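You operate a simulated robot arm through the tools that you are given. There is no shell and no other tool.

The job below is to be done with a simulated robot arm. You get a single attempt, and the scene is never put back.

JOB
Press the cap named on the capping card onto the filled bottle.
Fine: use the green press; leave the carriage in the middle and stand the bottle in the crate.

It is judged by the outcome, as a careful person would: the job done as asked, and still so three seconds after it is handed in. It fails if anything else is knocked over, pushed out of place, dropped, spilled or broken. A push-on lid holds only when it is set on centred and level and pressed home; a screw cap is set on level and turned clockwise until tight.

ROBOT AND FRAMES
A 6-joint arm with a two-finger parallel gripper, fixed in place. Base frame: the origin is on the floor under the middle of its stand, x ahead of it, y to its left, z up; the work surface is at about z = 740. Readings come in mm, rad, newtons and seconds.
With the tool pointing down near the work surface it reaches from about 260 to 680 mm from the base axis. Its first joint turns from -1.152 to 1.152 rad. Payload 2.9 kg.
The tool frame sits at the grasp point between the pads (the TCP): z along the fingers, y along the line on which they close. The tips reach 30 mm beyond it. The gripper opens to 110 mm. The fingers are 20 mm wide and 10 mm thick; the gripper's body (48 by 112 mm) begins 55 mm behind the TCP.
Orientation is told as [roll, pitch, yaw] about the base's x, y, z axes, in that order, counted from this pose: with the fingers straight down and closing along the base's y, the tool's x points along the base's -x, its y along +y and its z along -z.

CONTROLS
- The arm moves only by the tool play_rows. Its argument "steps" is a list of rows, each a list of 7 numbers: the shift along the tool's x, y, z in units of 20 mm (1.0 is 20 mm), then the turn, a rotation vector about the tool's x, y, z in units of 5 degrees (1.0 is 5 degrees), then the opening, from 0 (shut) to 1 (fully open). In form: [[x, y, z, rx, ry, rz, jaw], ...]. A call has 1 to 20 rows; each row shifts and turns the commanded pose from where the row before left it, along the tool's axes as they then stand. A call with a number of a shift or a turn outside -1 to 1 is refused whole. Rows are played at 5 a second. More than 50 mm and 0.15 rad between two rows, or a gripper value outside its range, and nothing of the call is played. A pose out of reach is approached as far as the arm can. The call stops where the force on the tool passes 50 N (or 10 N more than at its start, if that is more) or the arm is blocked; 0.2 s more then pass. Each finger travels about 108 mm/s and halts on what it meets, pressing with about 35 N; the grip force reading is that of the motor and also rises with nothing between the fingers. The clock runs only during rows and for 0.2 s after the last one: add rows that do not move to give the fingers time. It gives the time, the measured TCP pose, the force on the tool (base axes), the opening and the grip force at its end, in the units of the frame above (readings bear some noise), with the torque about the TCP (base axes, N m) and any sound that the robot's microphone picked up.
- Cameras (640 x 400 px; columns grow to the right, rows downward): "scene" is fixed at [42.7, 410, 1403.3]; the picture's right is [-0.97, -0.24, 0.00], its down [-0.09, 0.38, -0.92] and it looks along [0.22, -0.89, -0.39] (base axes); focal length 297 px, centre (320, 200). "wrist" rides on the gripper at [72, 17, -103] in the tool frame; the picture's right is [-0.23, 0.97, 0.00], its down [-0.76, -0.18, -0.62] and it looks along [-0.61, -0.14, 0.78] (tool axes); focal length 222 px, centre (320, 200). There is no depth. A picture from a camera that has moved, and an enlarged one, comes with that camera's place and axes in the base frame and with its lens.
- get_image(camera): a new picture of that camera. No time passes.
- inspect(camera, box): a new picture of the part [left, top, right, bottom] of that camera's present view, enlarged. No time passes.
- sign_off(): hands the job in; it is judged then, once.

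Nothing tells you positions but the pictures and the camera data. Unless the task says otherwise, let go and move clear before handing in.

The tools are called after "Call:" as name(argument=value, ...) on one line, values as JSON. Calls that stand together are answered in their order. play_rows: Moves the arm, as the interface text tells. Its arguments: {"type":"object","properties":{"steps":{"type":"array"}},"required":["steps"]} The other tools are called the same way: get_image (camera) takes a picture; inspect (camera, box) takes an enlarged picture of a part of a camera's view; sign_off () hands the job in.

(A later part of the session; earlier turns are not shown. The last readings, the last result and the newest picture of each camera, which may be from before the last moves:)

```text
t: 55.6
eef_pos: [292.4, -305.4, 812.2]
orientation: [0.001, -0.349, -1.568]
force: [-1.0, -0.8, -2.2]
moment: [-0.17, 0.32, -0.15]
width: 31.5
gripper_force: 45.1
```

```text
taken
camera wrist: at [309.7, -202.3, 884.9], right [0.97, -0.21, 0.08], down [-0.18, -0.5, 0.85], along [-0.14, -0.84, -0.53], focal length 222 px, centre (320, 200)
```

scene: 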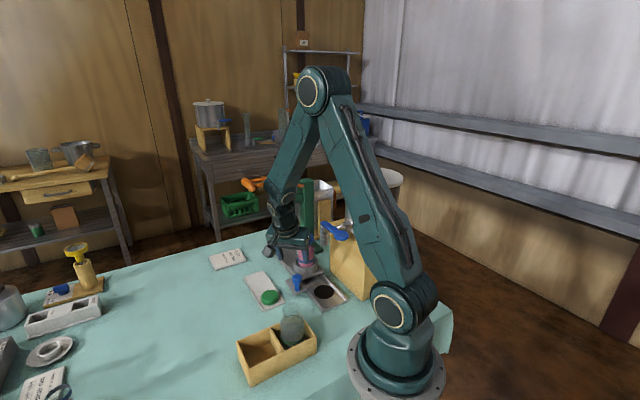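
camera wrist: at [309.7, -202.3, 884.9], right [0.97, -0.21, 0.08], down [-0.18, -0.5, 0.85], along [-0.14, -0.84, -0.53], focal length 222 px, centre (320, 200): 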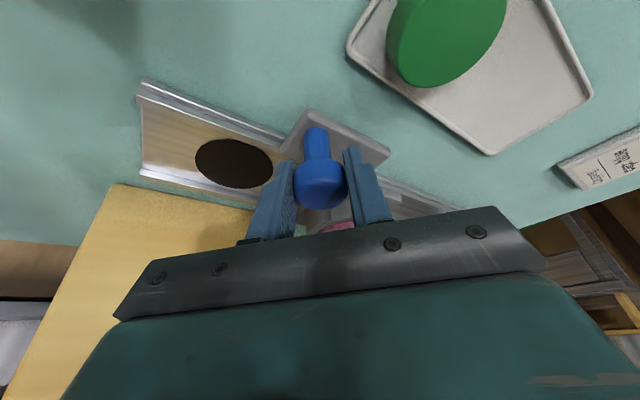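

The knob is gripped (31.5 mm). I'll start sliding the carriage slowly toward the press along the rail and check that carriage and bottle come along.

Call:
play_rows(steps=[[-0.1, 0.106, 0.036, 0, 0, 0, 0], [-0.166, 0.177, 0.06, 0, 0, 0, 0], [-0.199, 0.213, 0.072, 0, 0, 0, 0], [-0.199, 0.213, 0.072, 0, 0, 0, 0], [0, 0, 0, 0, 0, 0, 0]])

Call:
inspect(camera="scene", box=[250, 200, 350, 310])

Call:
get_image(camera="wrist")

```text
t: 56.8
eef_pos: [306.9, -321.9, 812.7]
orientation: [0.0, -0.354, -1.571]
force: [-12.0, -9.9, 17.4]
moment: [0.75, 0.23, -0.31]
width: 31.7
gripper_force: 45.0
```

```text
3.64 times, centred on (300, 255) of scene
camera zoom: at [42.3, 409.9, 1403.3], right [-0.97, -0.24, 0.0], down [-0.09, 0.38, -0.92], along [0.22, -0.89, -0.39], focal length 1080 px, centre (393, 0)
```

zoom: 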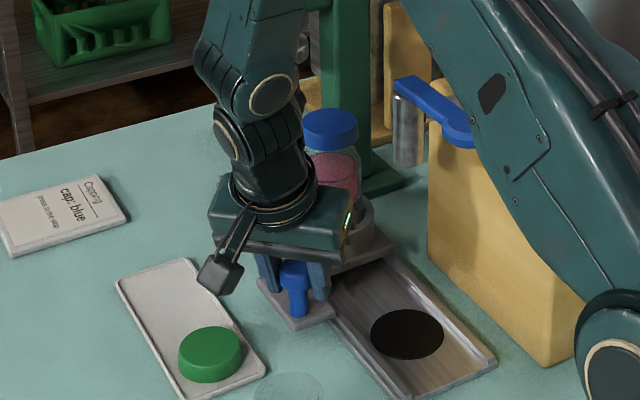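

```text
taken
camera wrist: at [325.6, -217.7, 884.4], right [0.97, -0.21, 0.08], down [-0.18, -0.5, 0.85], along [-0.14, -0.84, -0.52], focal length 222 px, centre (320, 200)
```

wrist: 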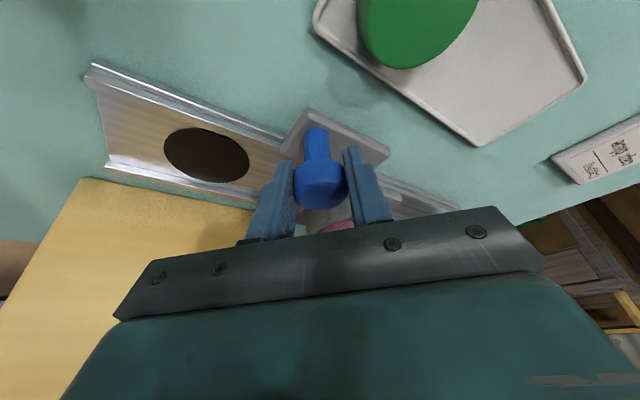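

The carriage and bottle follow the knob. There's some side and upward load in the grip, so I'll ease the hand, correct the direction slightly, and go on.

Call:
play_rows(steps=[[-0.053, -0.035, -0.044, 0, 0, 0, 0], [0, 0, 0, 0, 0, 0, 0]])

Call:
play_rows(steps=[[-0.2, 0.206, 0.074, 0, 0, 0, 0], [-0.273, 0.275, 0.099, 0, 0, 0, 0], [-0.273, 0.275, 0.099, 0, 0, 0, 0], [0, 0, 0, 0, 0, 0, 0]])

```text
t: 57.4
eef_pos: [306.3, -320.4, 812.2]
orientation: [-0.003, -0.349, -1.568]
force: [-8.1, -9.6, -7.0]
moment: [-1.27, -0.44, -0.19]
width: 31.6
gripper_force: 44.9
```

```text
t: 58.4
eef_pos: [323.3, -337.3, 813.4]
orientation: [0.001, -0.346, -1.568]
force: [-2.8, -1.8, -12.7]
moment: [-0.57, 0.34, -0.28]
width: 31.4
gripper_force: 45.3
```

Loads are small now. Continuing another 40 mm.

Call:
play_rows(steps=[[-0.256, 0.278, 0.136, 0, 0, 0, 0], [-0.27, 0.278, 0.098, 0, 0, 0, 0], [-0.27, 0.278, 0.098, 0, 0, 0, 0], [-0.27, 0.278, 0.098, 0, 0, 0, 0], [-0.27, 0.278, 0.098, 0, 0, 0, 0], [0, 0, 0, 0, 0, 0, 0]])

Call:
get_image(camera="wrist")

Call:
inspect(camera="scene", box=[230, 160, 350, 300])

```text
t: 59.8
eef_pos: [351.8, -364.9, 812.4]
orientation: [0.003, -0.349, -1.564]
force: [8.7, 7.4, -4.2]
moment: [-0.24, 0.25, -0.39]
width: 31.8
gripper_force: 44.8
```

```text
taken
camera wrist: at [368.5, -261.4, 885.0], right [0.97, -0.21, 0.08], down [-0.18, -0.5, 0.85], along [-0.14, -0.84, -0.53], focal length 222 px, centre (320, 200)
```

wrist: 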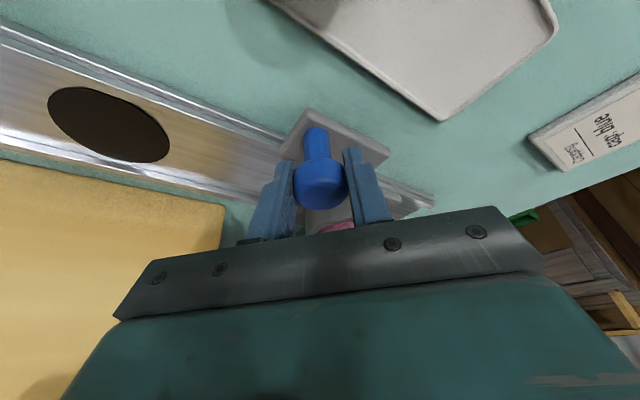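

```text
2.86 times, centred on (290, 230) of scene
camera zoom: at [43.0, 410.1, 1403.3], right [-0.97, -0.24, 0.0], down [-0.09, 0.38, -0.92], along [0.22, -0.89, -0.39], focal length 848 px, centre (406, 114)
```

zoom: 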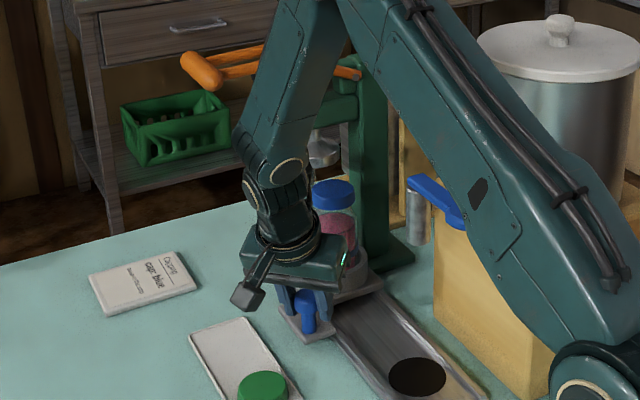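

About 84 mm travelled, so the cap is nearing the press foot. I'll check the height clearance between cap and foot before going on.

Call:
inspect(camera="scene", box=[280, 190, 330, 260])

Call:
inspect(camera="scene", box=[240, 160, 330, 230])

```text
5.71 times, centred on (305, 225) of scene
camera zoom: at [43.0, 410.1, 1403.3], right [-0.97, -0.24, 0.0], down [-0.09, 0.38, -0.92], along [0.22, -0.89, -0.39], focal length 1697 px, centre (406, 57)
```

zoom: 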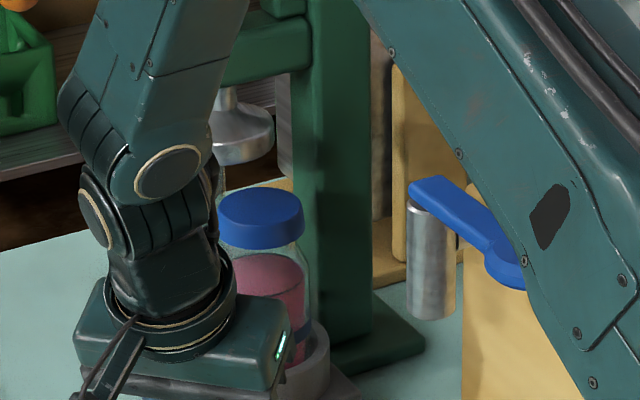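

```text
5.71 times, centred on (285, 195) of scene
camera zoom: at [43.0, 410.1, 1403.3], right [-0.97, -0.24, 0.0], down [-0.09, 0.38, -0.92], along [0.22, -0.89, -0.39], focal length 1697 px, centre (520, 229)
```

zoom: 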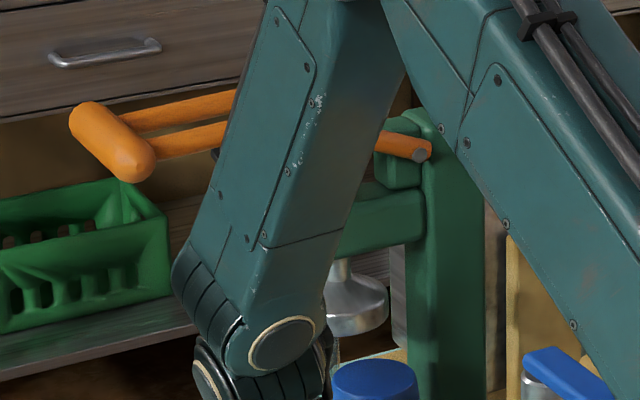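

The press foot's underside is about 25 mm above the cap, so it clears. I'll continue the slide, correcting the side offset.

Call:
play_rows(steps=[[-0.173, 0.24, 0.063, 0, 0, 0, 0], [-0.266, 0.283, 0.097, 0, 0, 0, 0], [-0.266, 0.283, 0.097, 0, 0, 0, 0], [-0.266, 0.283, 0.097, 0, 0, 0, 0], [0, 0, 0, 0, 0, 0, 0]])

Call:
play_rows(steps=[[-0.133, 0.141, 0.048, 0, 0, 0, 0], [-0.133, 0.141, 0.048, 0, 0, 0, 0], [0, 0, 0, 0, 0, 0, 0]])

Call:
inspect(camera="scene", box=[250, 160, 350, 270])

Call:
get_image(camera="wrist")

```text
t: 61.0
eef_pos: [373.1, -386.2, 813.6]
orientation: [0.0, -0.35, -1.57]
force: [-1.9, -0.7, -6.9]
moment: [0.47, -0.38, 0.03]
width: 31.5
gripper_force: 45.1
```

```text
t: 61.8
eef_pos: [377.9, -390.6, 811.9]
orientation: [0.001, -0.349, -1.569]
force: [-2.0, -1.1, 0.6]
moment: [0.65, 0.46, -0.54]
width: 31.6
gripper_force: 45.2
```

```text
3.64 times, centred on (300, 215) of scene
camera zoom: at [42.7, 409.9, 1403.3], right [-0.97, -0.24, 0.0], down [-0.09, 0.38, -0.92], along [0.22, -0.89, -0.39], focal length 1080 px, centre (393, 146)
```

zoom: 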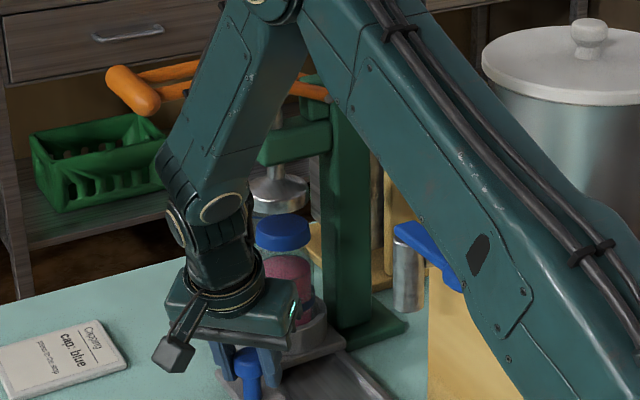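

```text
taken
camera wrist: at [396.2, -288.5, 884.9], right [0.97, -0.21, 0.08], down [-0.18, -0.5, 0.85], along [-0.14, -0.84, -0.53], focal length 222 px, centre (320, 200)
```

wrist: 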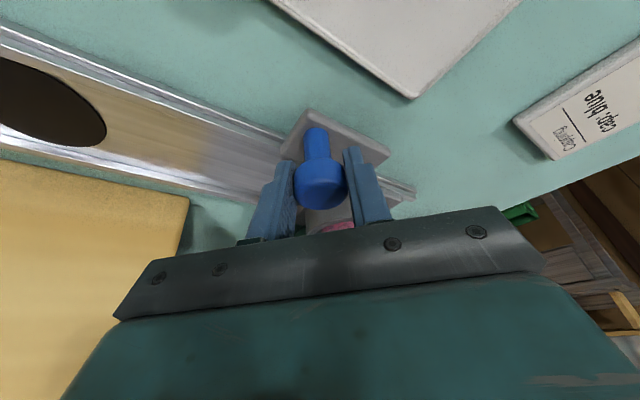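

About 121 mm travelled; the cap is now almost beneath the foot. I'll zoom in on foot and cap.

Call:
inspect(camera="scene", box=[275, 185, 325, 235])

```text
8.00 times, centred on (300, 210) of scene
camera zoom: at [42.7, 409.9, 1403.3], right [-0.97, -0.24, 0.0], down [-0.09, 0.38, -0.92], along [0.22, -0.89, -0.39], focal length 2376 px, centre (480, 120)
```

zoom: 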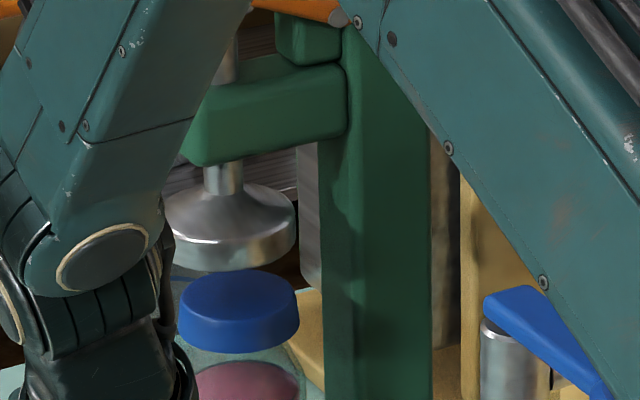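

The cap needs about 10 mm more to be under the foot's centre. Moving in small steps and watching for a stop.

Call:
play_rows(steps=[[-0.1, 0.106, 0.036, 0, 0, 0, 0], [-0.1, 0.106, 0.036, 0, 0, 0, 0], [0, 0, 0, 0, 0, 0, 0]])

Call:
play_rows(steps=[[-0.133, 0.141, 0.048, 0, 0, 0, 0], [0, 0, 0, 0, 0, 0, 0]])

Call:
inspect(camera="scene", box=[275, 185, 325, 235])

```text
t: 62.6
eef_pos: [381.5, -396.3, 811.9]
orientation: [0.001, -0.351, -1.568]
force: [-5.1, -7.4, -2.1]
moment: [0.24, 0.33, -0.09]
width: 31.5
gripper_force: 44.7
```

```text
t: 63.2
eef_pos: [384.5, -397.0, 813.0]
orientation: [-0.003, -0.344, -1.568]
force: [-18.7, 7.6, 3.5]
moment: [-1.05, -0.19, -0.57]
width: 31.7
gripper_force: 45.2
```

```text
8.00 times, centred on (300, 210) of scene
camera zoom: at [42.2, 410.3, 1403.2], right [-0.97, -0.24, 0.0], down [-0.09, 0.38, -0.92], along [0.22, -0.89, -0.39], focal length 2376 px, centre (480, 120)
```

zoom: 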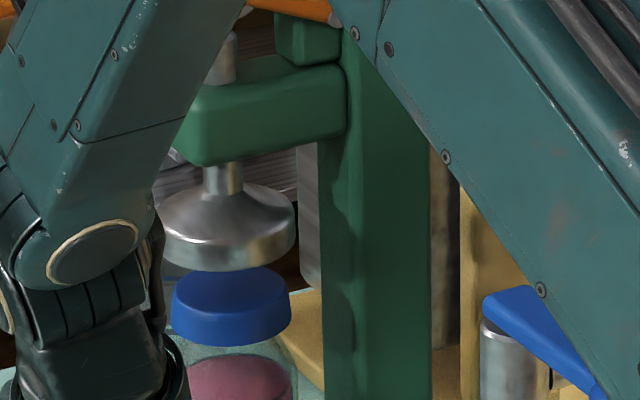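

A firm stop is felt along the rail and the cap is centred under the foot. I'll ease the push, release the knob, and retreat.

Call:
play_rows(steps=[[0.047, -0.05, -0.017, 0, 0, 0, 0], [0, 0, 0, 0, 0, 0, 0]])

Call:
play_rows(steps=[[0, 0, 0, 0, 0, 0, 0.3], [0, 0, 0, 0, 0, 0, 0.4], [0, 0, 0, 0, 0, 0, 0.6], [0, 0, 0, 0, 0, 0, 0.6]])

Call:
get_image(camera="wrist")

Call:
inspect(camera="scene", box=[275, 185, 325, 235])

```text
t: 63.8
eef_pos: [384.3, -397.9, 813.0]
orientation: [0.001, -0.349, -1.569]
force: [-14.7, -0.7, 3.9]
moment: [1.34, 0.18, -0.21]
width: 31.7
gripper_force: 45.1
```

```text
t: 64.8
eef_pos: [384.9, -396.8, 812.1]
orientation: [0.003, -0.35, -1.567]
force: [0.7, 0.1, 0.1]
moment: [0.03, -0.02, 0.03]
width: 66.0
gripper_force: 0.0
```

```text
taken
camera wrist: at [402.4, -294.0, 885.1], right [0.97, -0.21, 0.08], down [-0.18, -0.5, 0.85], along [-0.14, -0.84, -0.53], focal length 222 px, centre (320, 200)
```

wrist: 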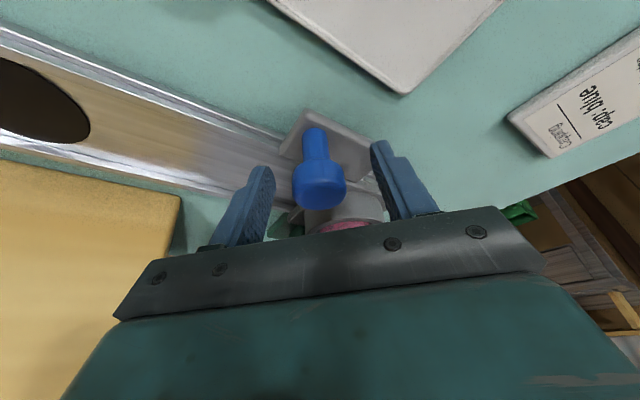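

```text
8.00 times, centred on (300, 210) of scene
camera zoom: at [42.7, 410.0, 1403.3], right [-0.97, -0.24, 0.0], down [-0.09, 0.38, -0.92], along [0.22, -0.89, -0.39], focal length 2376 px, centre (480, 120)
```

zoom: 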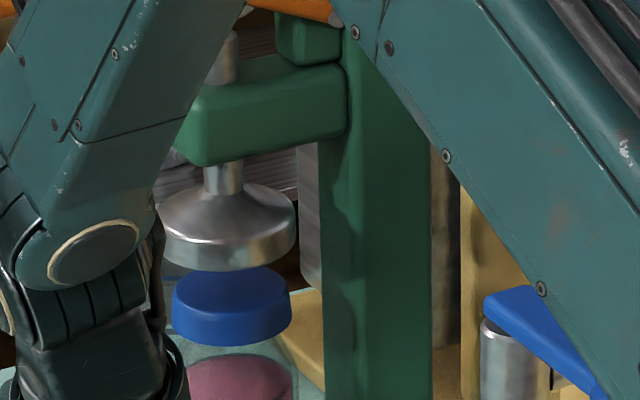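

The carriage sits at the press stop with the capped bottle under the foot, and the knob is released. I'll retreat upward and rise to get a good look at the press handle.

Call:
play_rows(steps=[[0, 0, -0.5, 0, 0, 0, 0.6], [0, 0, -1, 0, 0, 0, 0.6], [0, 0, -1, 0, 0, 0, 0.6], [0, 0, -1, 0, 0, 0, 0.6], [0, 0, -1, 0, 0, 0, 0.6], [0, 0, -1, 0, 0, 0, 0.6], [0, 0, -0.5, 0, 0, 0, 0.4], [-0.032, 0.125, -0.95, 0, 0, 0, 0.2], [-0.032, 0.125, -0.95, 0, 0, 0, 0], [-0.032, 0.125, -0.95, 0, 0, 0, 0], [-0.032, 0.125, -0.95, 0, 0, 0, 0], [-0.032, 0.125, -0.95, 0, 0, 0, 0], [-0.032, 0.125, -0.95, 0, 0, 0, 0], [-0.032, 0.125, -0.95, 0, 0, 0, 0], [-0.032, 0.125, -0.95, 0, 0, 0, 0], [-0.032, 0.125, -0.95, 0, 0, 0, 0], [-0.032, 0.125, -0.95, 0, 0, 0, 0], [-0.032, 0.125, -0.95, 0, 0, 0, 0], [-0.032, 0.125, -0.95, 0, 0, 0, 0], [-0.032, 0.125, -0.95, 0, 0, 0, 0]])

Call:
play_rows(steps=[[-0.032, 0.125, -0.95, 0, 0, 0, 0], [-0.032, 0.125, -0.95, 0, 0, 0, 0], [-0.032, 0.125, -0.95, 0, 0, 0, 0], [-0.032, 0.125, -0.95, 0, 0, 0, 0], [-0.032, 0.125, -0.95, 0, 0, 0, 0], [0, 0, 0, 0, 0, 0, 0]])

Call:
get_image(camera="wrist")

Call:
get_image(camera="scene")

```text
t: 69.0
eef_pos: [416.0, -280.0, 1162.1]
orientation: [0.002, -0.349, -1.568]
force: [-0.6, 0.5, 0.3]
moment: [0.0, -0.01, 0.02]
width: 0.0
gripper_force: 34.9
```

```text
t: 70.4
eef_pos: [415.9, -247.4, 1231.6]
orientation: [0.006, -0.351, -1.569]
force: [-0.8, 0.1, 0.2]
moment: [0.01, 0.0, 0.01]
width: 0.1
gripper_force: 35.1
out of reach, approached as far as the arm can: row 4, 5
```

```text
taken
camera wrist: at [433.7, -143.9, 1304.0], right [0.97, -0.21, 0.08], down [-0.18, -0.5, 0.85], along [-0.13, -0.84, -0.53], focal length 222 px, centre (320, 200)
```

wrist: 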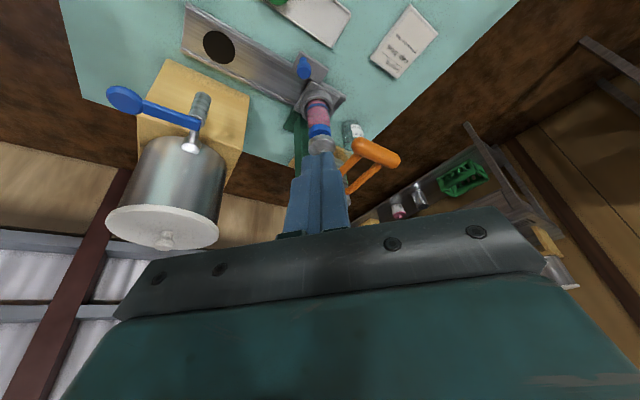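

```text
taken
```

scene: 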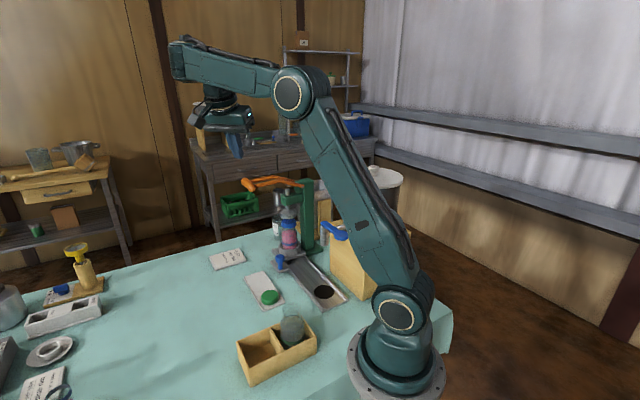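

The top of reach was hit there. I'll come down a little into a clean pose and then measure the handle.

Call:
play_rows(steps=[[0.296, 0, 0.815, 0, 0, 0, 0], [0.296, 0, 0.815, 0, 0, 0, 0], [0.296, 0, 0.815, 0, 0, 0, 0], [0, 0, 0, 0, 0, 0, 0]])

Call:
get_image(camera="wrist")

Call:
inspect(camera="wrist", box=[270, 80, 430, 210])

Call:
inspect(camera="scene", box=[230, 165, 330, 260])

```text
t: 71.4
eef_pos: [417.1, -248.9, 1179.2]
orientation: [0.002, -0.349, -1.569]
force: [0.3, 0.1, -0.6]
moment: [-0.01, 0.0, 0.0]
width: 0.0
gripper_force: 34.9
```

```text
taken
camera wrist: at [434.7, -144.5, 1251.7], right [0.97, -0.21, 0.08], down [-0.18, -0.5, 0.85], along [-0.14, -0.84, -0.53], focal length 222 px, centre (320, 200)
```

wrist: 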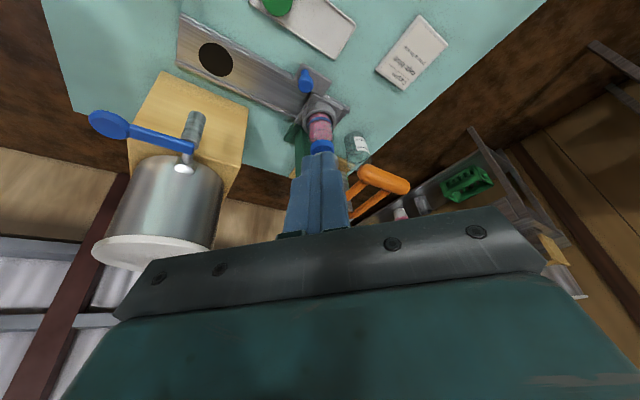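

```text
3.08 times, centred on (350, 145) of wrist
camera zoom: at [434.7, -144.5, 1251.7], right [0.97, -0.21, 0.08], down [-0.18, -0.5, 0.85], along [-0.14, -0.84, -0.53], focal length 684 px, centre (228, 369)
```

zoom: 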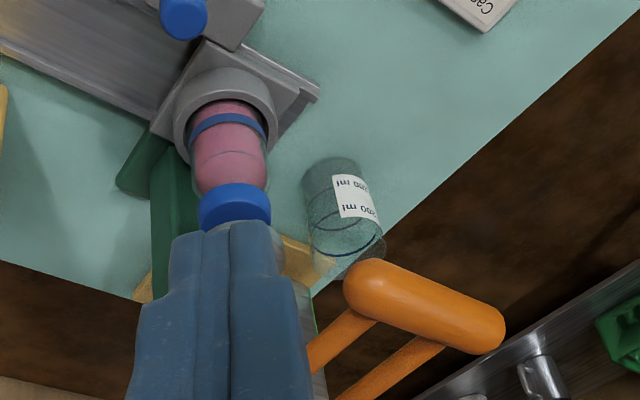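

```text
4.21 times, centred on (280, 212) of scene
camera zoom: at [42.7, 410.0, 1403.3], right [-0.97, -0.24, 0.0], down [-0.09, 0.38, -0.92], along [0.22, -0.89, -0.39], focal length 1250 px, centre (488, 147)
```

zoom: 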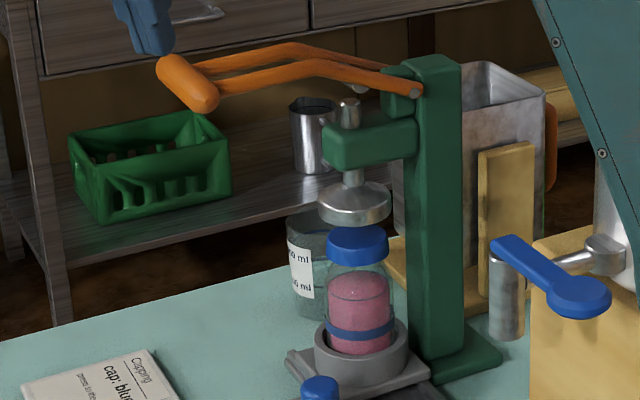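

The handle bar's middle is about (484,−410, 1071), roughly 97 mm long along the rail direction and 22 mm thick. I'll turn the hand to face radially with a 35° lean for pressing it down, then look again.

Call:
play_rows(steps=[[0, 0, 0, -0.342, 0, -0.94, 0.12], [0, 0, 0, -0.342, 0, -0.94, 0.12], [0, 0, 0, -0.342, 0, -0.94, 0.12], [0, 0, 0, -0.342, 0, -0.94, 0.12], [0, 0, 0, -0.342, 0, -0.94, 0.12], [0, 0, 0, -0.342, 0, -0.94, 0.12], [0, 0, 0, -0.342, 0, -0.94, 0.12], [0, 0, 0, -0.342, 0, -0.94, 0.12], [0, 0, 0, -0.342, 0, -0.94, 0.12], [0, 0, 0, -0.342, 0, -0.94, 0.12], [0, 0, 0, 0, -1, 0, 0.12], [0, 0, 0, 0, -1, 0, 0.12], [0, 0, 0, 0, -1, 0, 0.12], [0, 0, 0, 0, 0, 0, 0.12]])

Call:
get_image(camera="wrist")

Call:
get_image(camera="scene")

```text
t: 74.4
eef_pos: [415.9, -247.9, 1178.5]
orientation: [-0.001, -0.614, -0.692]
force: [0.9, -0.7, -0.1]
moment: [-0.02, 0.01, 0.0]
width: 13.2
gripper_force: 0.1
```

```text
taken
camera wrist: at [337.2, -159.4, 1221.4], right [0.77, 0.63, 0.13], down [0.09, -0.31, 0.95], along [0.64, -0.71, -0.29], focal length 222 px, centre (320, 200)
```

wrist: 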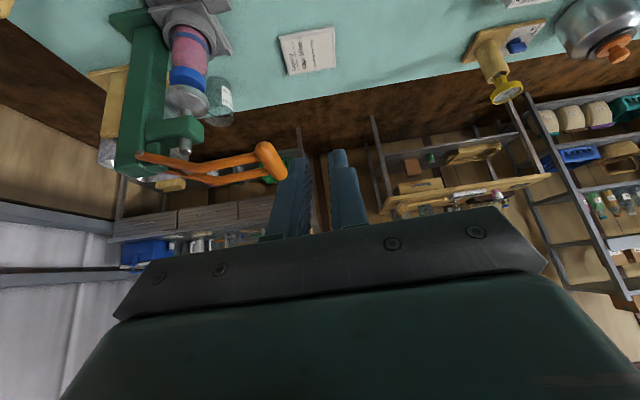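

```text
taken
```

scene: 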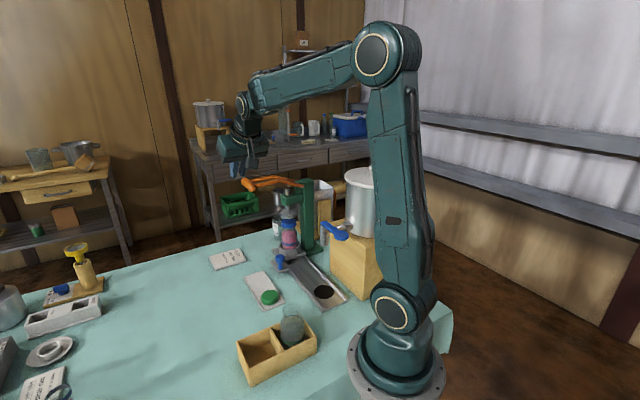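

I now look almost along the handle bar. I'll enlarge the lever to get its pivot, bars and end position.

Call:
inspect(camera="wrist", box=[100, 60, 340, 210])

Call:
inspect(camera="wrist", box=[220, 120, 320, 200])

```text
2.67 times, centred on (220, 135) of wrist
camera zoom: at [337.2, -159.4, 1221.4], right [0.77, 0.63, 0.13], down [0.09, -0.31, 0.95], along [0.64, -0.71, -0.29], focal length 592 px, centre (587, 373)
```

zoom: 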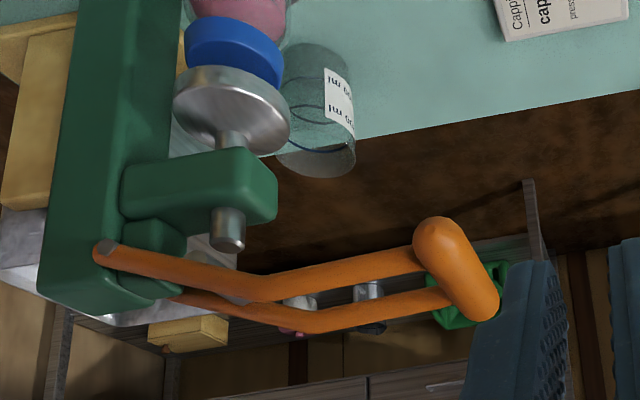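

```text
5.00 times, centred on (270, 160) of wrist
camera zoom: at [337.2, -159.4, 1221.4], right [0.77, 0.63, 0.13], down [0.09, -0.31, 0.95], along [0.64, -0.71, -0.29], focal length 1111 px, centre (570, 400)
```

zoom: 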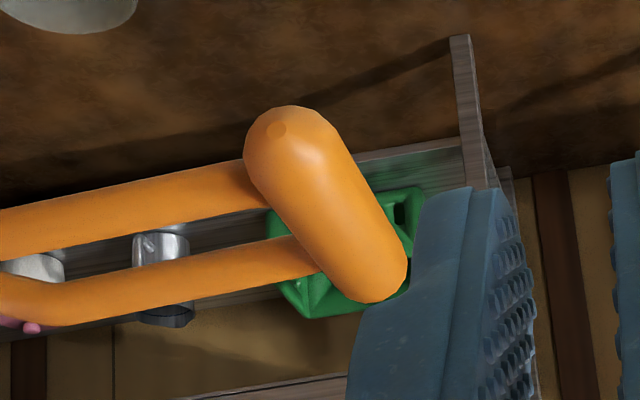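

The handle axis is confirmed: centre (484,−412, 1071), parallel to the rail. I'll move above it and check before lowering.

Call:
play_rows(steps=[[-0.749, -0.525, 0.529, 0, 0, 0, 0.12], [-0.749, -0.525, 0.529, 0, 0, 0, 0.12], [-0.749, -0.525, 0.529, 0, 0, 0, 0.12], [-0.749, -0.525, 0.529, 0, 0, 0, 0.12], [-0.749, -0.525, 0.529, 0, 0, 0, 0.12], [-0.749, -0.525, 0.529, 0, 0, 0, 0.12], [-0.749, -0.525, 0.529, 0, 0, 0, 0.12], [-0.749, -0.525, 0.529, 0, 0, 0, 0.12], [0, 0, 0, 0, 0, 0, 0.12]])

Call:
get_image(camera="wrist")

Call:
inspect(camera="scene", box=[220, 130, 330, 260])

```text
t: 76.4
eef_pos: [477.4, -406.4, 1178.9]
orientation: [-0.002, -0.611, -0.694]
force: [0.4, -0.8, -0.5]
moment: [0.0, 0.02, 0.0]
width: 13.0
gripper_force: 0.1
```

```text
taken
camera wrist: at [396.9, -317.5, 1220.8], right [0.77, 0.63, 0.13], down [0.09, -0.31, 0.95], along [0.64, -0.71, -0.29], focal length 222 px, centre (320, 200)
```

wrist: 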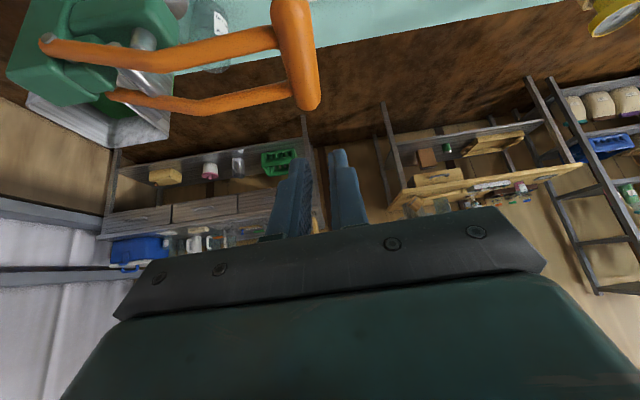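

```text
3.08 times, centred on (275, 195) of scene
camera zoom: at [42.7, 410.0, 1403.3], right [-0.97, -0.24, 0.0], down [-0.09, 0.38, -0.92], along [0.22, -0.89, -0.39], focal length 914 px, centre (458, 215)
```

zoom: 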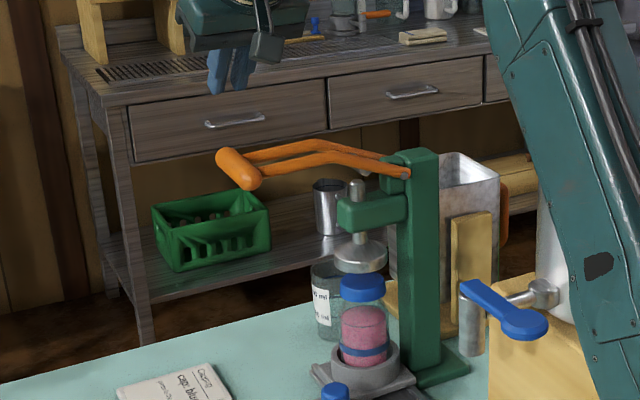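

Call:
inspect(camera="wrist", box=[230, 0, 390, 120])

```text
3.33 times, centred on (310, 60) of wrist
camera zoom: at [396.9, -317.5, 1220.8], right [0.77, 0.63, 0.13], down [0.09, -0.31, 0.95], along [0.64, -0.71, -0.29], focal length 740 px, centre (353, 667)
```

zoom: 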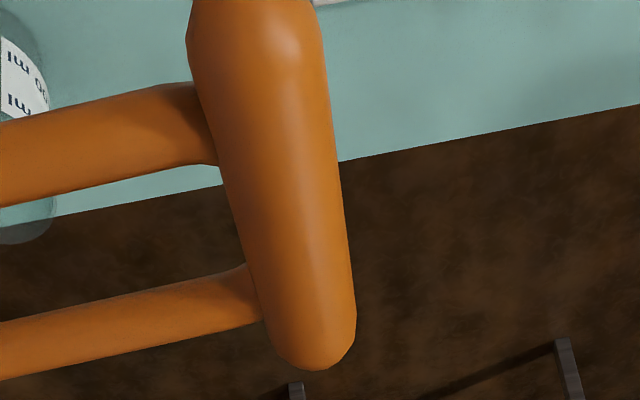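

The bar sits about 2–3 mm nearer the post than estimated; I'll correct for that and lower to just above it.

Call:
play_rows(steps=[[0.463, -0.028, 0.637, 0, 0, 0, 0.12], [0.463, -0.028, 0.637, 0, 0, 0, 0.12], [0.463, -0.028, 0.637, 0, 0, 0, 0.12], [0.463, -0.028, 0.637, 0, 0, 0, 0.12], [0, 0, 0, 0, 0, 0, 0.12]])

Call:
get_image(camera="wrist")

Call:
inspect(camera="scene", box=[225, 150, 285, 210])

```text
t: 77.6
eef_pos: [472.8, -406.8, 1114.9]
orientation: [0.0, -0.609, -0.694]
force: [-1.1, 0.1, -0.5]
moment: [-0.02, 0.04, 0.02]
width: 12.9
gripper_force: 0.1
```

```text
taken
camera wrist: at [393.8, -318.4, 1157.5], right [0.77, 0.63, 0.13], down [0.09, -0.31, 0.95], along [0.64, -0.71, -0.29], focal length 222 px, centre (320, 200)
```

wrist: 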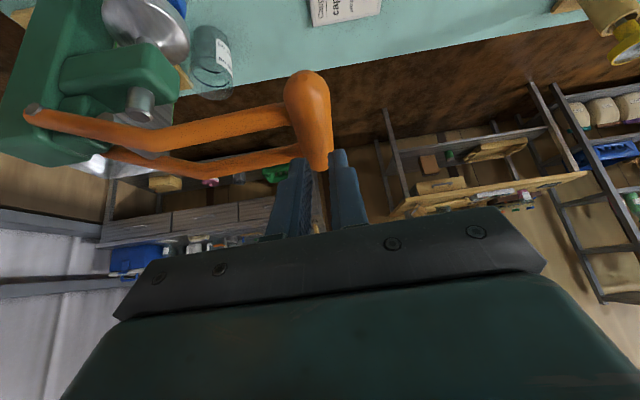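

```text
6.67 times, centred on (255, 180) of scene
camera zoom: at [42.7, 410.0, 1403.3], right [-0.97, -0.24, 0.0], down [-0.09, 0.38, -0.92], along [0.22, -0.89, -0.39], focal length 1980 px, centre (753, 333)
```

zoom: 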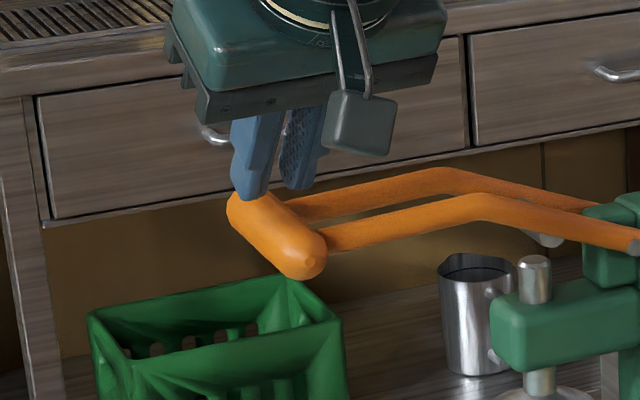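

Call:
inspect(camera="wrist", box=[260, 60, 370, 200])

```text
2.86 times, centred on (315, 130) of wrist
camera zoom: at [393.8, -318.4, 1157.5], right [0.77, 0.63, 0.13], down [0.09, -0.31, 0.95], along [0.64, -0.71, -0.29], focal length 635 px, centre (334, 400)
```

zoom: 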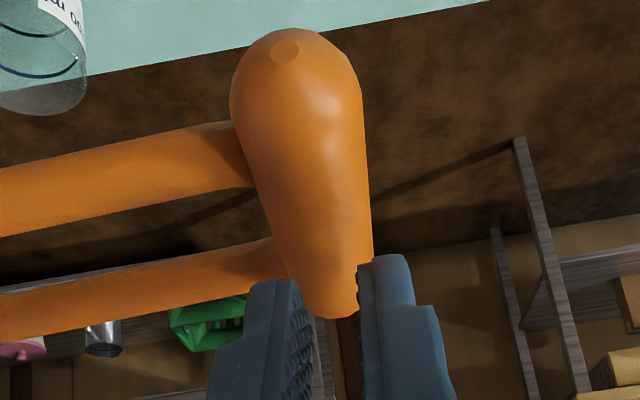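

The fingers line up over the bar between its two arms. I'll shift slightly to be mid-way between the arms and lower to contact.

Call:
play_rows(steps=[[0.24, 0.028, -0.17, 0, 0, 0, 0.12], [0.115, 0, 0.163, 0, 0, 0, 0.12], [0, 0, 0, 0, 0, 0, 0.12]])

Call:
play_rows(steps=[[0.058, 0, 0.082, 0, 0, 0, 0.12], [0.058, 0, 0.082, 0, 0, 0, 0.12], [0, 0, 0, 0, 0, 0, 0.12]])

Call:
play_rows(steps=[[0.058, 0, 0.082, 0, 0, 0, 0.12], [0.058, 0, 0.082, 0, 0, 0, 0.12], [0, 0, 0, 0, 0, 0, 0.12]])

Call:
inspect(camera="scene", box=[225, 150, 325, 230])

```text
t: 78.4
eef_pos: [469.1, -404.1, 1110.6]
orientation: [0.001, -0.611, -0.696]
force: [0.9, 0.5, 0.3]
moment: [0.01, 0.0, 0.02]
width: 13.0
gripper_force: 0.2
```

```text
t: 79.2
eef_pos: [469.4, -403.1, 1107.0]
orientation: [0.0, -0.61, -0.695]
force: [0.1, -0.1, 1.1]
moment: [0.01, 0.0, -0.03]
width: 13.6
gripper_force: 0.1
```

```text
t: 80.0
eef_pos: [470.0, -403.0, 1104.0]
orientation: [0.0, -0.612, -0.696]
force: [1.2, 0.4, 0.7]
moment: [0.04, -0.01, 0.02]
width: 13.5
gripper_force: 0.2
```

```text
5.00 times, centred on (275, 190) of scene
camera zoom: at [42.7, 410.0, 1403.3], right [-0.97, -0.24, 0.0], down [-0.09, 0.38, -0.92], along [0.22, -0.89, -0.39], focal length 1485 px, centre (545, 250)
```

zoom: 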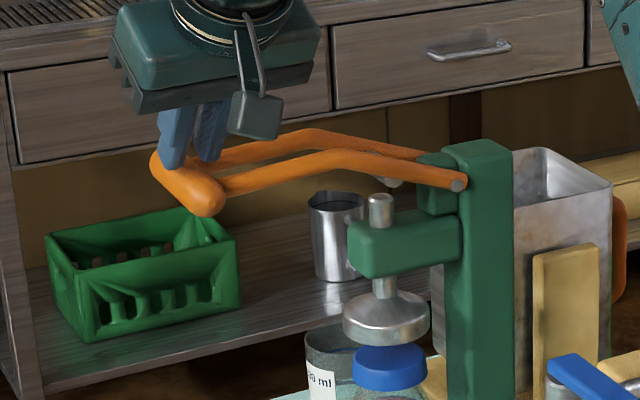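

Light contact has been made and the lever moves easily. I'll push down in steps, watching the force and the foot.

Call:
play_rows(steps=[[0.144, 0, 0.204, 0, 0, 0, 0.12], [0.144, 0, 0.204, 0, 0, 0, 0.12], [0.144, 0, 0.204, 0, 0, 0, 0.12], [0, 0, 0, 0, 0, 0, 0.12]])

Call:
inspect(camera="scene", box=[225, 150, 325, 230])

Call:
get_image(camera="wrist")

```text
t: 81.0
eef_pos: [468.0, -404.0, 1088.7]
orientation: [0.001, -0.611, -0.694]
force: [0.1, 0.2, 1.9]
moment: [-0.03, -0.01, -0.02]
width: 13.3
gripper_force: 0.5
```

```text
5.00 times, centred on (275, 190) of scene
camera zoom: at [42.7, 410.0, 1403.3], right [-0.97, -0.24, 0.0], down [-0.09, 0.38, -0.92], along [0.22, -0.89, -0.39], focal length 1485 px, centre (545, 250)
```

zoom: 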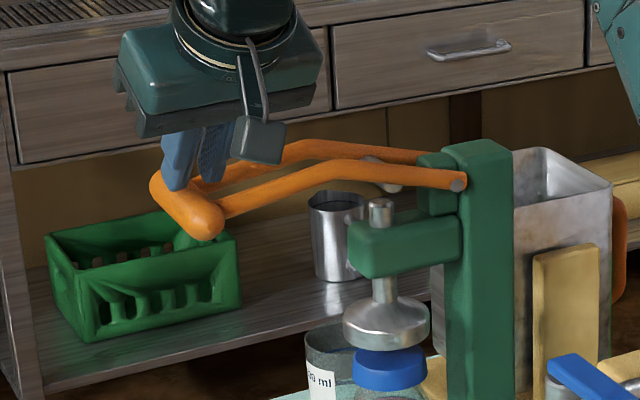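

```text
taken
camera wrist: at [389.0, -314.8, 1131.6], right [0.77, 0.63, 0.13], down [0.09, -0.31, 0.95], along [0.64, -0.71, -0.29], focal length 222 px, centre (320, 200)
```

wrist: 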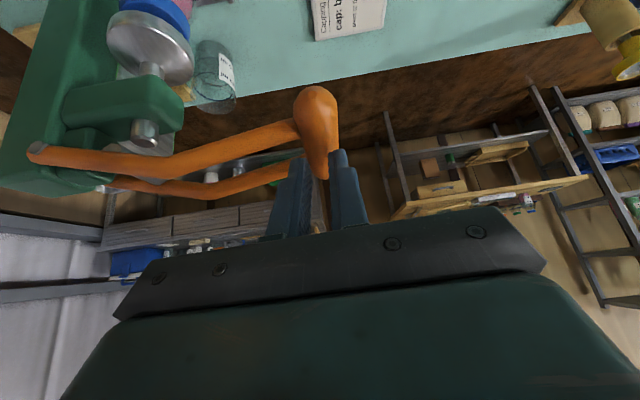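

The foot is coming down as the handle drops (about 4:1). I'll continue down.

Call:
play_rows(steps=[[0.2, 0, 0.286, 0, 0, 0, 0.12], [0.23, 0, 0.327, 0, 0, 0, 0.12], [0.23, 0, 0.327, 0, 0, 0, 0.12], [0.23, 0, 0.327, 0, 0, 0, 0.12], [0.23, 0, 0.327, 0, 0, 0, 0.12], [0, 0, 0, 0, 0, 0, 0.12]])

Call:
inspect(camera="scene", box=[225, 160, 325, 250])

Call:
get_image(camera="wrist")

```text
t: 82.4
eef_pos: [467.8, -403.2, 1049.2]
orientation: [0.0, -0.612, -0.694]
force: [-0.5, -0.7, 1.0]
moment: [0.02, -0.01, 0.0]
width: 13.2
gripper_force: 0.1
```

```text
4.44 times, centred on (275, 205) of scene
camera zoom: at [42.7, 410.0, 1403.3], right [-0.97, -0.24, 0.0], down [-0.09, 0.38, -0.92], along [0.22, -0.89, -0.39], focal length 1320 px, centre (520, 178)
```

zoom: 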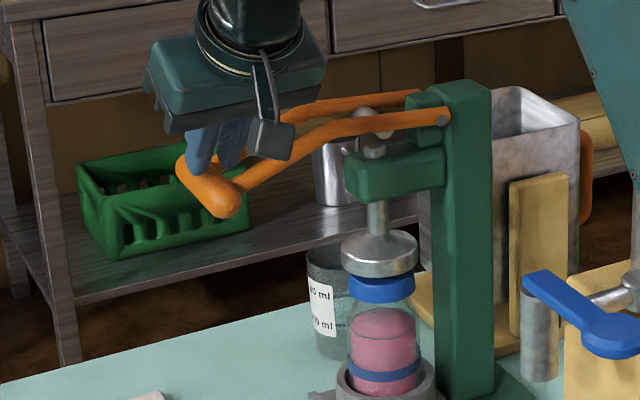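

```text
taken
camera wrist: at [388.6, -314.8, 1092.3], right [0.77, 0.63, 0.13], down [0.09, -0.31, 0.95], along [0.64, -0.71, -0.29], focal length 222 px, centre (320, 200)
```

wrist: 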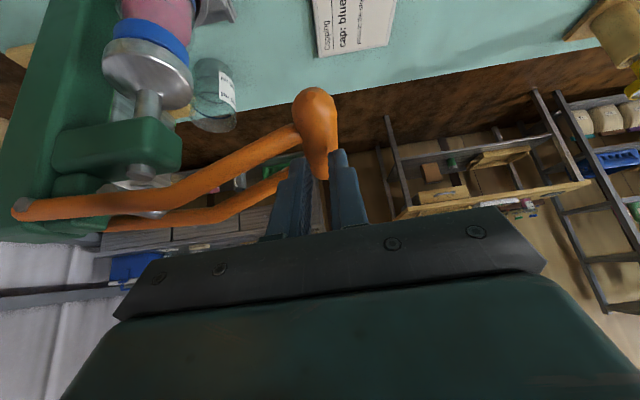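

The foot is about to touch the cap. I'll continue in small steps, following the lever's arc.

Call:
play_rows(steps=[[0.148, -0.03, 0.202, 0, 0, 0, 0.12], [0.148, -0.04, 0.202, 0, 0, 0, 0.12], [0, 0, 0, 0, 0, 0, 0.12]])

Call:
play_rows(steps=[[0.148, -0.05, 0.202, 0, 0, 0, 0.12], [0, 0, 0, 0, 0, 0, 0.12]])

Call:
inspect(camera="scene", box=[240, 190, 330, 250])

```text
t: 83.2
eef_pos: [467.0, -404.6, 1041.0]
orientation: [0.001, -0.612, -0.696]
force: [1.3, -0.5, 1.4]
moment: [0.01, -0.07, -0.02]
width: 13.7
gripper_force: 1.1
```

```text
t: 83.8
eef_pos: [464.9, -405.6, 1033.6]
orientation: [0.0, -0.611, -0.696]
force: [0.5, 1.2, 2.1]
moment: [0.06, 0.0, 0.0]
width: 13.8
gripper_force: 0.7
```

```text
6.67 times, centred on (285, 220) of scene
camera zoom: at [42.7, 410.0, 1403.3], right [-0.97, -0.24, 0.0], down [-0.09, 0.38, -0.92], along [0.22, -0.89, -0.39], focal length 1980 px, centre (553, 67)
```

zoom: 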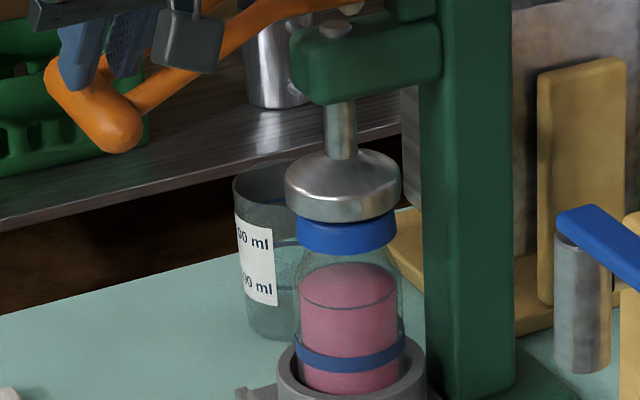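

Call:
play_rows(steps=[[0.12, -0.045, 0.162, 0, 0, 0, 0.12], [0, 0, 0, 0, 0, 0, 0.12]])

Call:
play_rows(steps=[[0.12, -0.05, 0.162, 0, 0, 0, 0.12], [0, 0, 0, 0, 0, 0, 0.12]])

Call:
play_rows(steps=[[0.12, -0.05, 0.162, 0, 0, 0, 0.12], [0, 0, 0, 0, 0, 0, 0.12]])

Call:
inspect(camera="scene", box=[240, 190, 330, 250])

Call:
get_image(camera="wrist")

```text
t: 84.4
eef_pos: [465.2, -405.9, 1030.3]
orientation: [0.0, -0.611, -0.695]
force: [1.1, 0.6, 0.8]
moment: [0.01, -0.08, 0.01]
width: 13.6
gripper_force: 1.0
```

```text
t: 85.0
eef_pos: [464.9, -406.9, 1027.2]
orientation: [0.0, -0.611, -0.694]
force: [0.4, 0.4, 0.6]
moment: [0.04, -0.02, -0.05]
width: 13.7
gripper_force: 0.9
```

```text
t: 85.6
eef_pos: [463.7, -407.8, 1023.1]
orientation: [0.0, -0.612, -0.695]
force: [1.4, 0.0, 2.0]
moment: [0.01, -0.1, 0.03]
width: 13.7
gripper_force: 0.3
```

```text
6.67 times, centred on (285, 220) of scene
camera zoom: at [42.7, 410.0, 1403.3], right [-0.97, -0.24, 0.0], down [-0.09, 0.38, -0.92], along [0.22, -0.89, -0.39], focal length 1980 px, centre (553, 67)
```

zoom: 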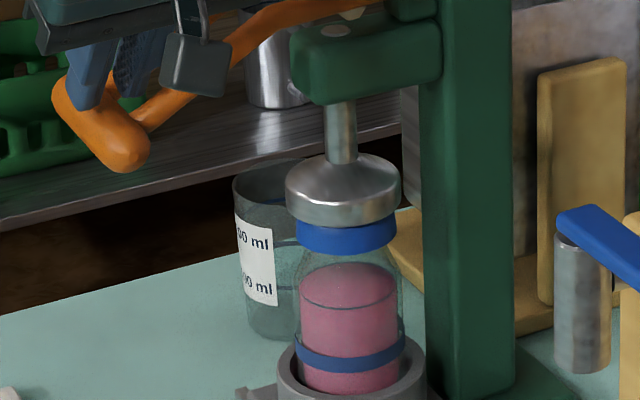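

```text
taken
camera wrist: at [384.8, -318.3, 1065.8], right [0.77, 0.63, 0.13], down [0.09, -0.31, 0.95], along [0.64, -0.71, -0.29], focal length 222 px, centre (320, 200)
```

wrist: 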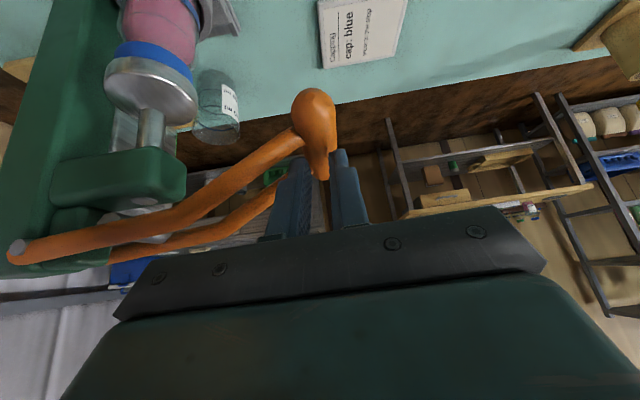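

The foot is within about a millimetre of the cap. Continuing in finer steps.

Call:
play_rows(steps=[[0.12, -0.055, 0.162, 0, 0, 0, 0.12], [0, 0, 0, 0, 0, 0, 0.12]])

Call:
play_rows(steps=[[0.06, -0.03, 0.081, 0, 0, 0, 0.12], [0, 0, 0, 0, 0, 0, 0.12]])

Call:
play_rows(steps=[[0.06, -0.03, 0.081, 0, 0, 0, 0.12], [0, 0, 0, 0, 0, 0, 0.12]])

Call:
inspect(camera="scene", box=[240, 190, 330, 250])

```text
t: 86.2
eef_pos: [463.3, -408.1, 1018.8]
orientation: [-0.001, -0.613, -0.695]
force: [0.2, 1.8, 6.0]
moment: [0.0, -0.06, 0.02]
width: 13.6
gripper_force: 0.3
```

```text
t: 86.8
eef_pos: [463.3, -406.9, 1018.1]
orientation: [0.001, -0.616, -0.693]
force: [0.3, 2.7, 15.0]
moment: [0.04, -0.17, 0.04]
width: 14.3
gripper_force: 0.4
```

```text
t: 87.4
eef_pos: [463.9, -407.7, 1017.7]
orientation: [0.002, -0.618, -0.694]
force: [1.5, 4.3, 24.0]
moment: [0.16, -0.29, 0.07]
width: 15.1
gripper_force: 1.8
```

```text
6.67 times, centred on (285, 220) of scene
camera zoom: at [42.4, 410.4, 1403.2], right [-0.97, -0.24, 0.0], down [-0.09, 0.38, -0.92], along [0.22, -0.89, -0.39], focal length 1980 px, centre (553, 67)
```

zoom: 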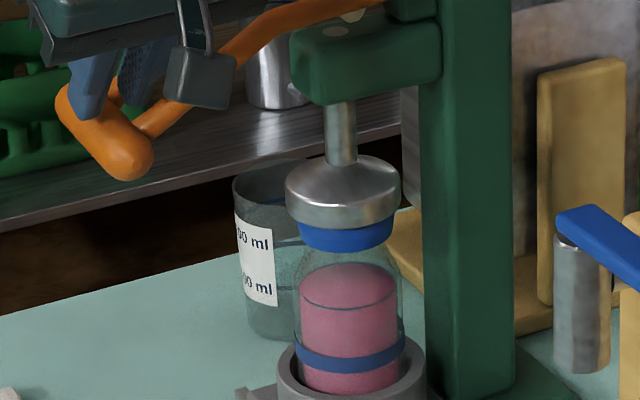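

The foot is on the cap and the force builds (24 N at the handle). I'll press on in small steps, looking for the snap and the stop.

Call:
play_rows(steps=[[0.058, -0.02, 0.082, 0, 0, 0, 0.12], [0, 0, 0, 0, 0, 0, 0.12]])

Call:
play_rows(steps=[[0.058, -0.01, 0.082, 0, 0, 0, 0.12], [0, 0, 0, 0, 0, 0, 0.12]])

Call:
inspect(camera="scene", box=[240, 190, 330, 250])

```text
t: 88.0
eef_pos: [465.1, -409.5, 1017.9]
orientation: [0.0, -0.619, -0.695]
force: [-1.5, 8.0, 29.8]
moment: [0.24, -0.31, 0.18]
width: 16.1
gripper_force: 2.9
```

```text
t: 88.6
eef_pos: [461.5, -408.4, 1016.8]
orientation: [-0.001, -0.622, -0.694]
force: [-0.7, 10.4, 34.3]
moment: [0.35, -0.42, 0.21]
width: 17.3
gripper_force: 4.1
```

```text
6.67 times, centred on (285, 220) of scene
camera zoom: at [42.2, 410.7, 1403.1], right [-0.97, -0.24, 0.0], down [-0.09, 0.38, -0.92], along [0.22, -0.89, -0.39], focal length 1980 px, centre (553, 67)
```

zoom: 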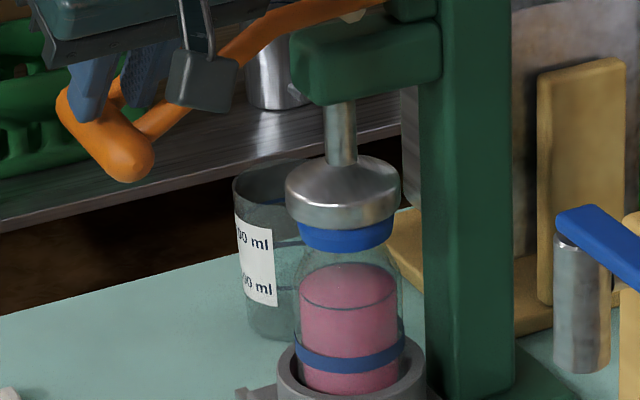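

The bar is wedging the fingers apart, so I'll lift slightly, close the fingers fully for a solid contact, re-centre, and press again.

Call:
play_rows(steps=[[-0.23, 0, -0.327, 0, 0, 0, 0.12], [-0.23, 0.04, -0.327, 0, 0, 0, 0.12], [0, 0.035, 0, 0, 0, 0, 0], [0, 0, 0, 0, 0, 0, 0], [0, 0, 0, 0, 0, 0, 0]])

Call:
get_image(camera="wrist")

Call:
inspect(camera="scene", box=[225, 165, 325, 250])

```text
t: 89.8
eef_pos: [463.2, -407.9, 1026.9]
orientation: [0.001, -0.611, -0.696]
force: [-1.7, 0.3, 1.8]
moment: [0.04, 0.04, -0.01]
width: 0.3
gripper_force: 35.1
```

```text
taken
camera wrist: at [383.6, -319.1, 1069.0], right [0.77, 0.63, 0.13], down [0.09, -0.31, 0.95], along [0.64, -0.71, -0.29], focal length 222 px, centre (320, 200)
```

wrist: 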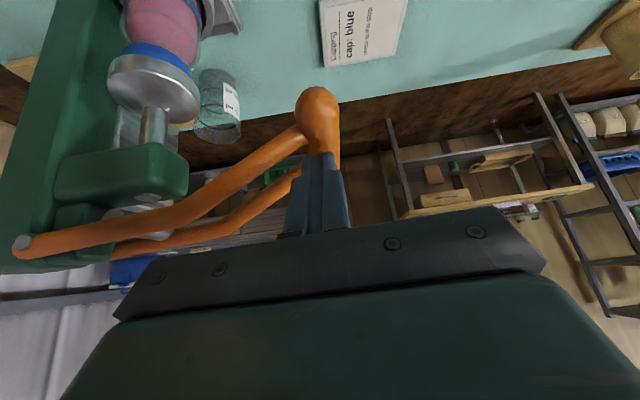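

```text
4.71 times, centred on (275, 208) of scene
camera zoom: at [42.7, 410.0, 1403.3], right [-0.97, -0.24, 0.0], down [-0.09, 0.38, -0.92], along [0.22, -0.89, -0.39], focal length 1397 px, centre (532, 165)
```

zoom: 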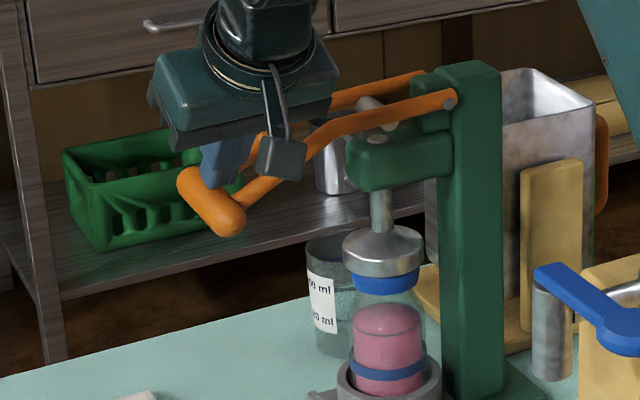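

Call:
inspect(camera="wrist", box=[260, 70, 380, 240])

```text
2.35 times, centred on (320, 155) of wrist
camera zoom: at [383.6, -319.1, 1069.0], right [0.77, 0.63, 0.13], down [0.09, -0.31, 0.95], along [0.64, -0.71, -0.29], focal length 523 px, centre (320, 306)
```

zoom: 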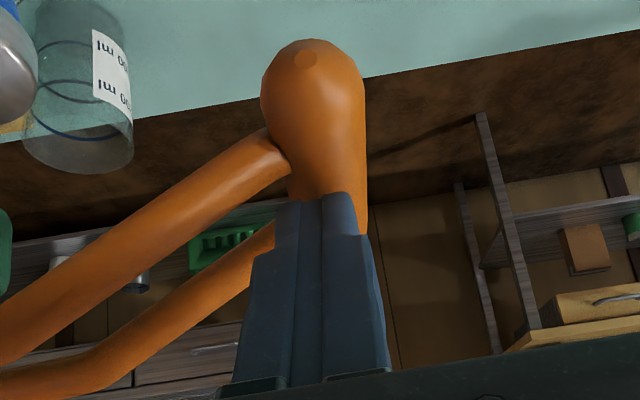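

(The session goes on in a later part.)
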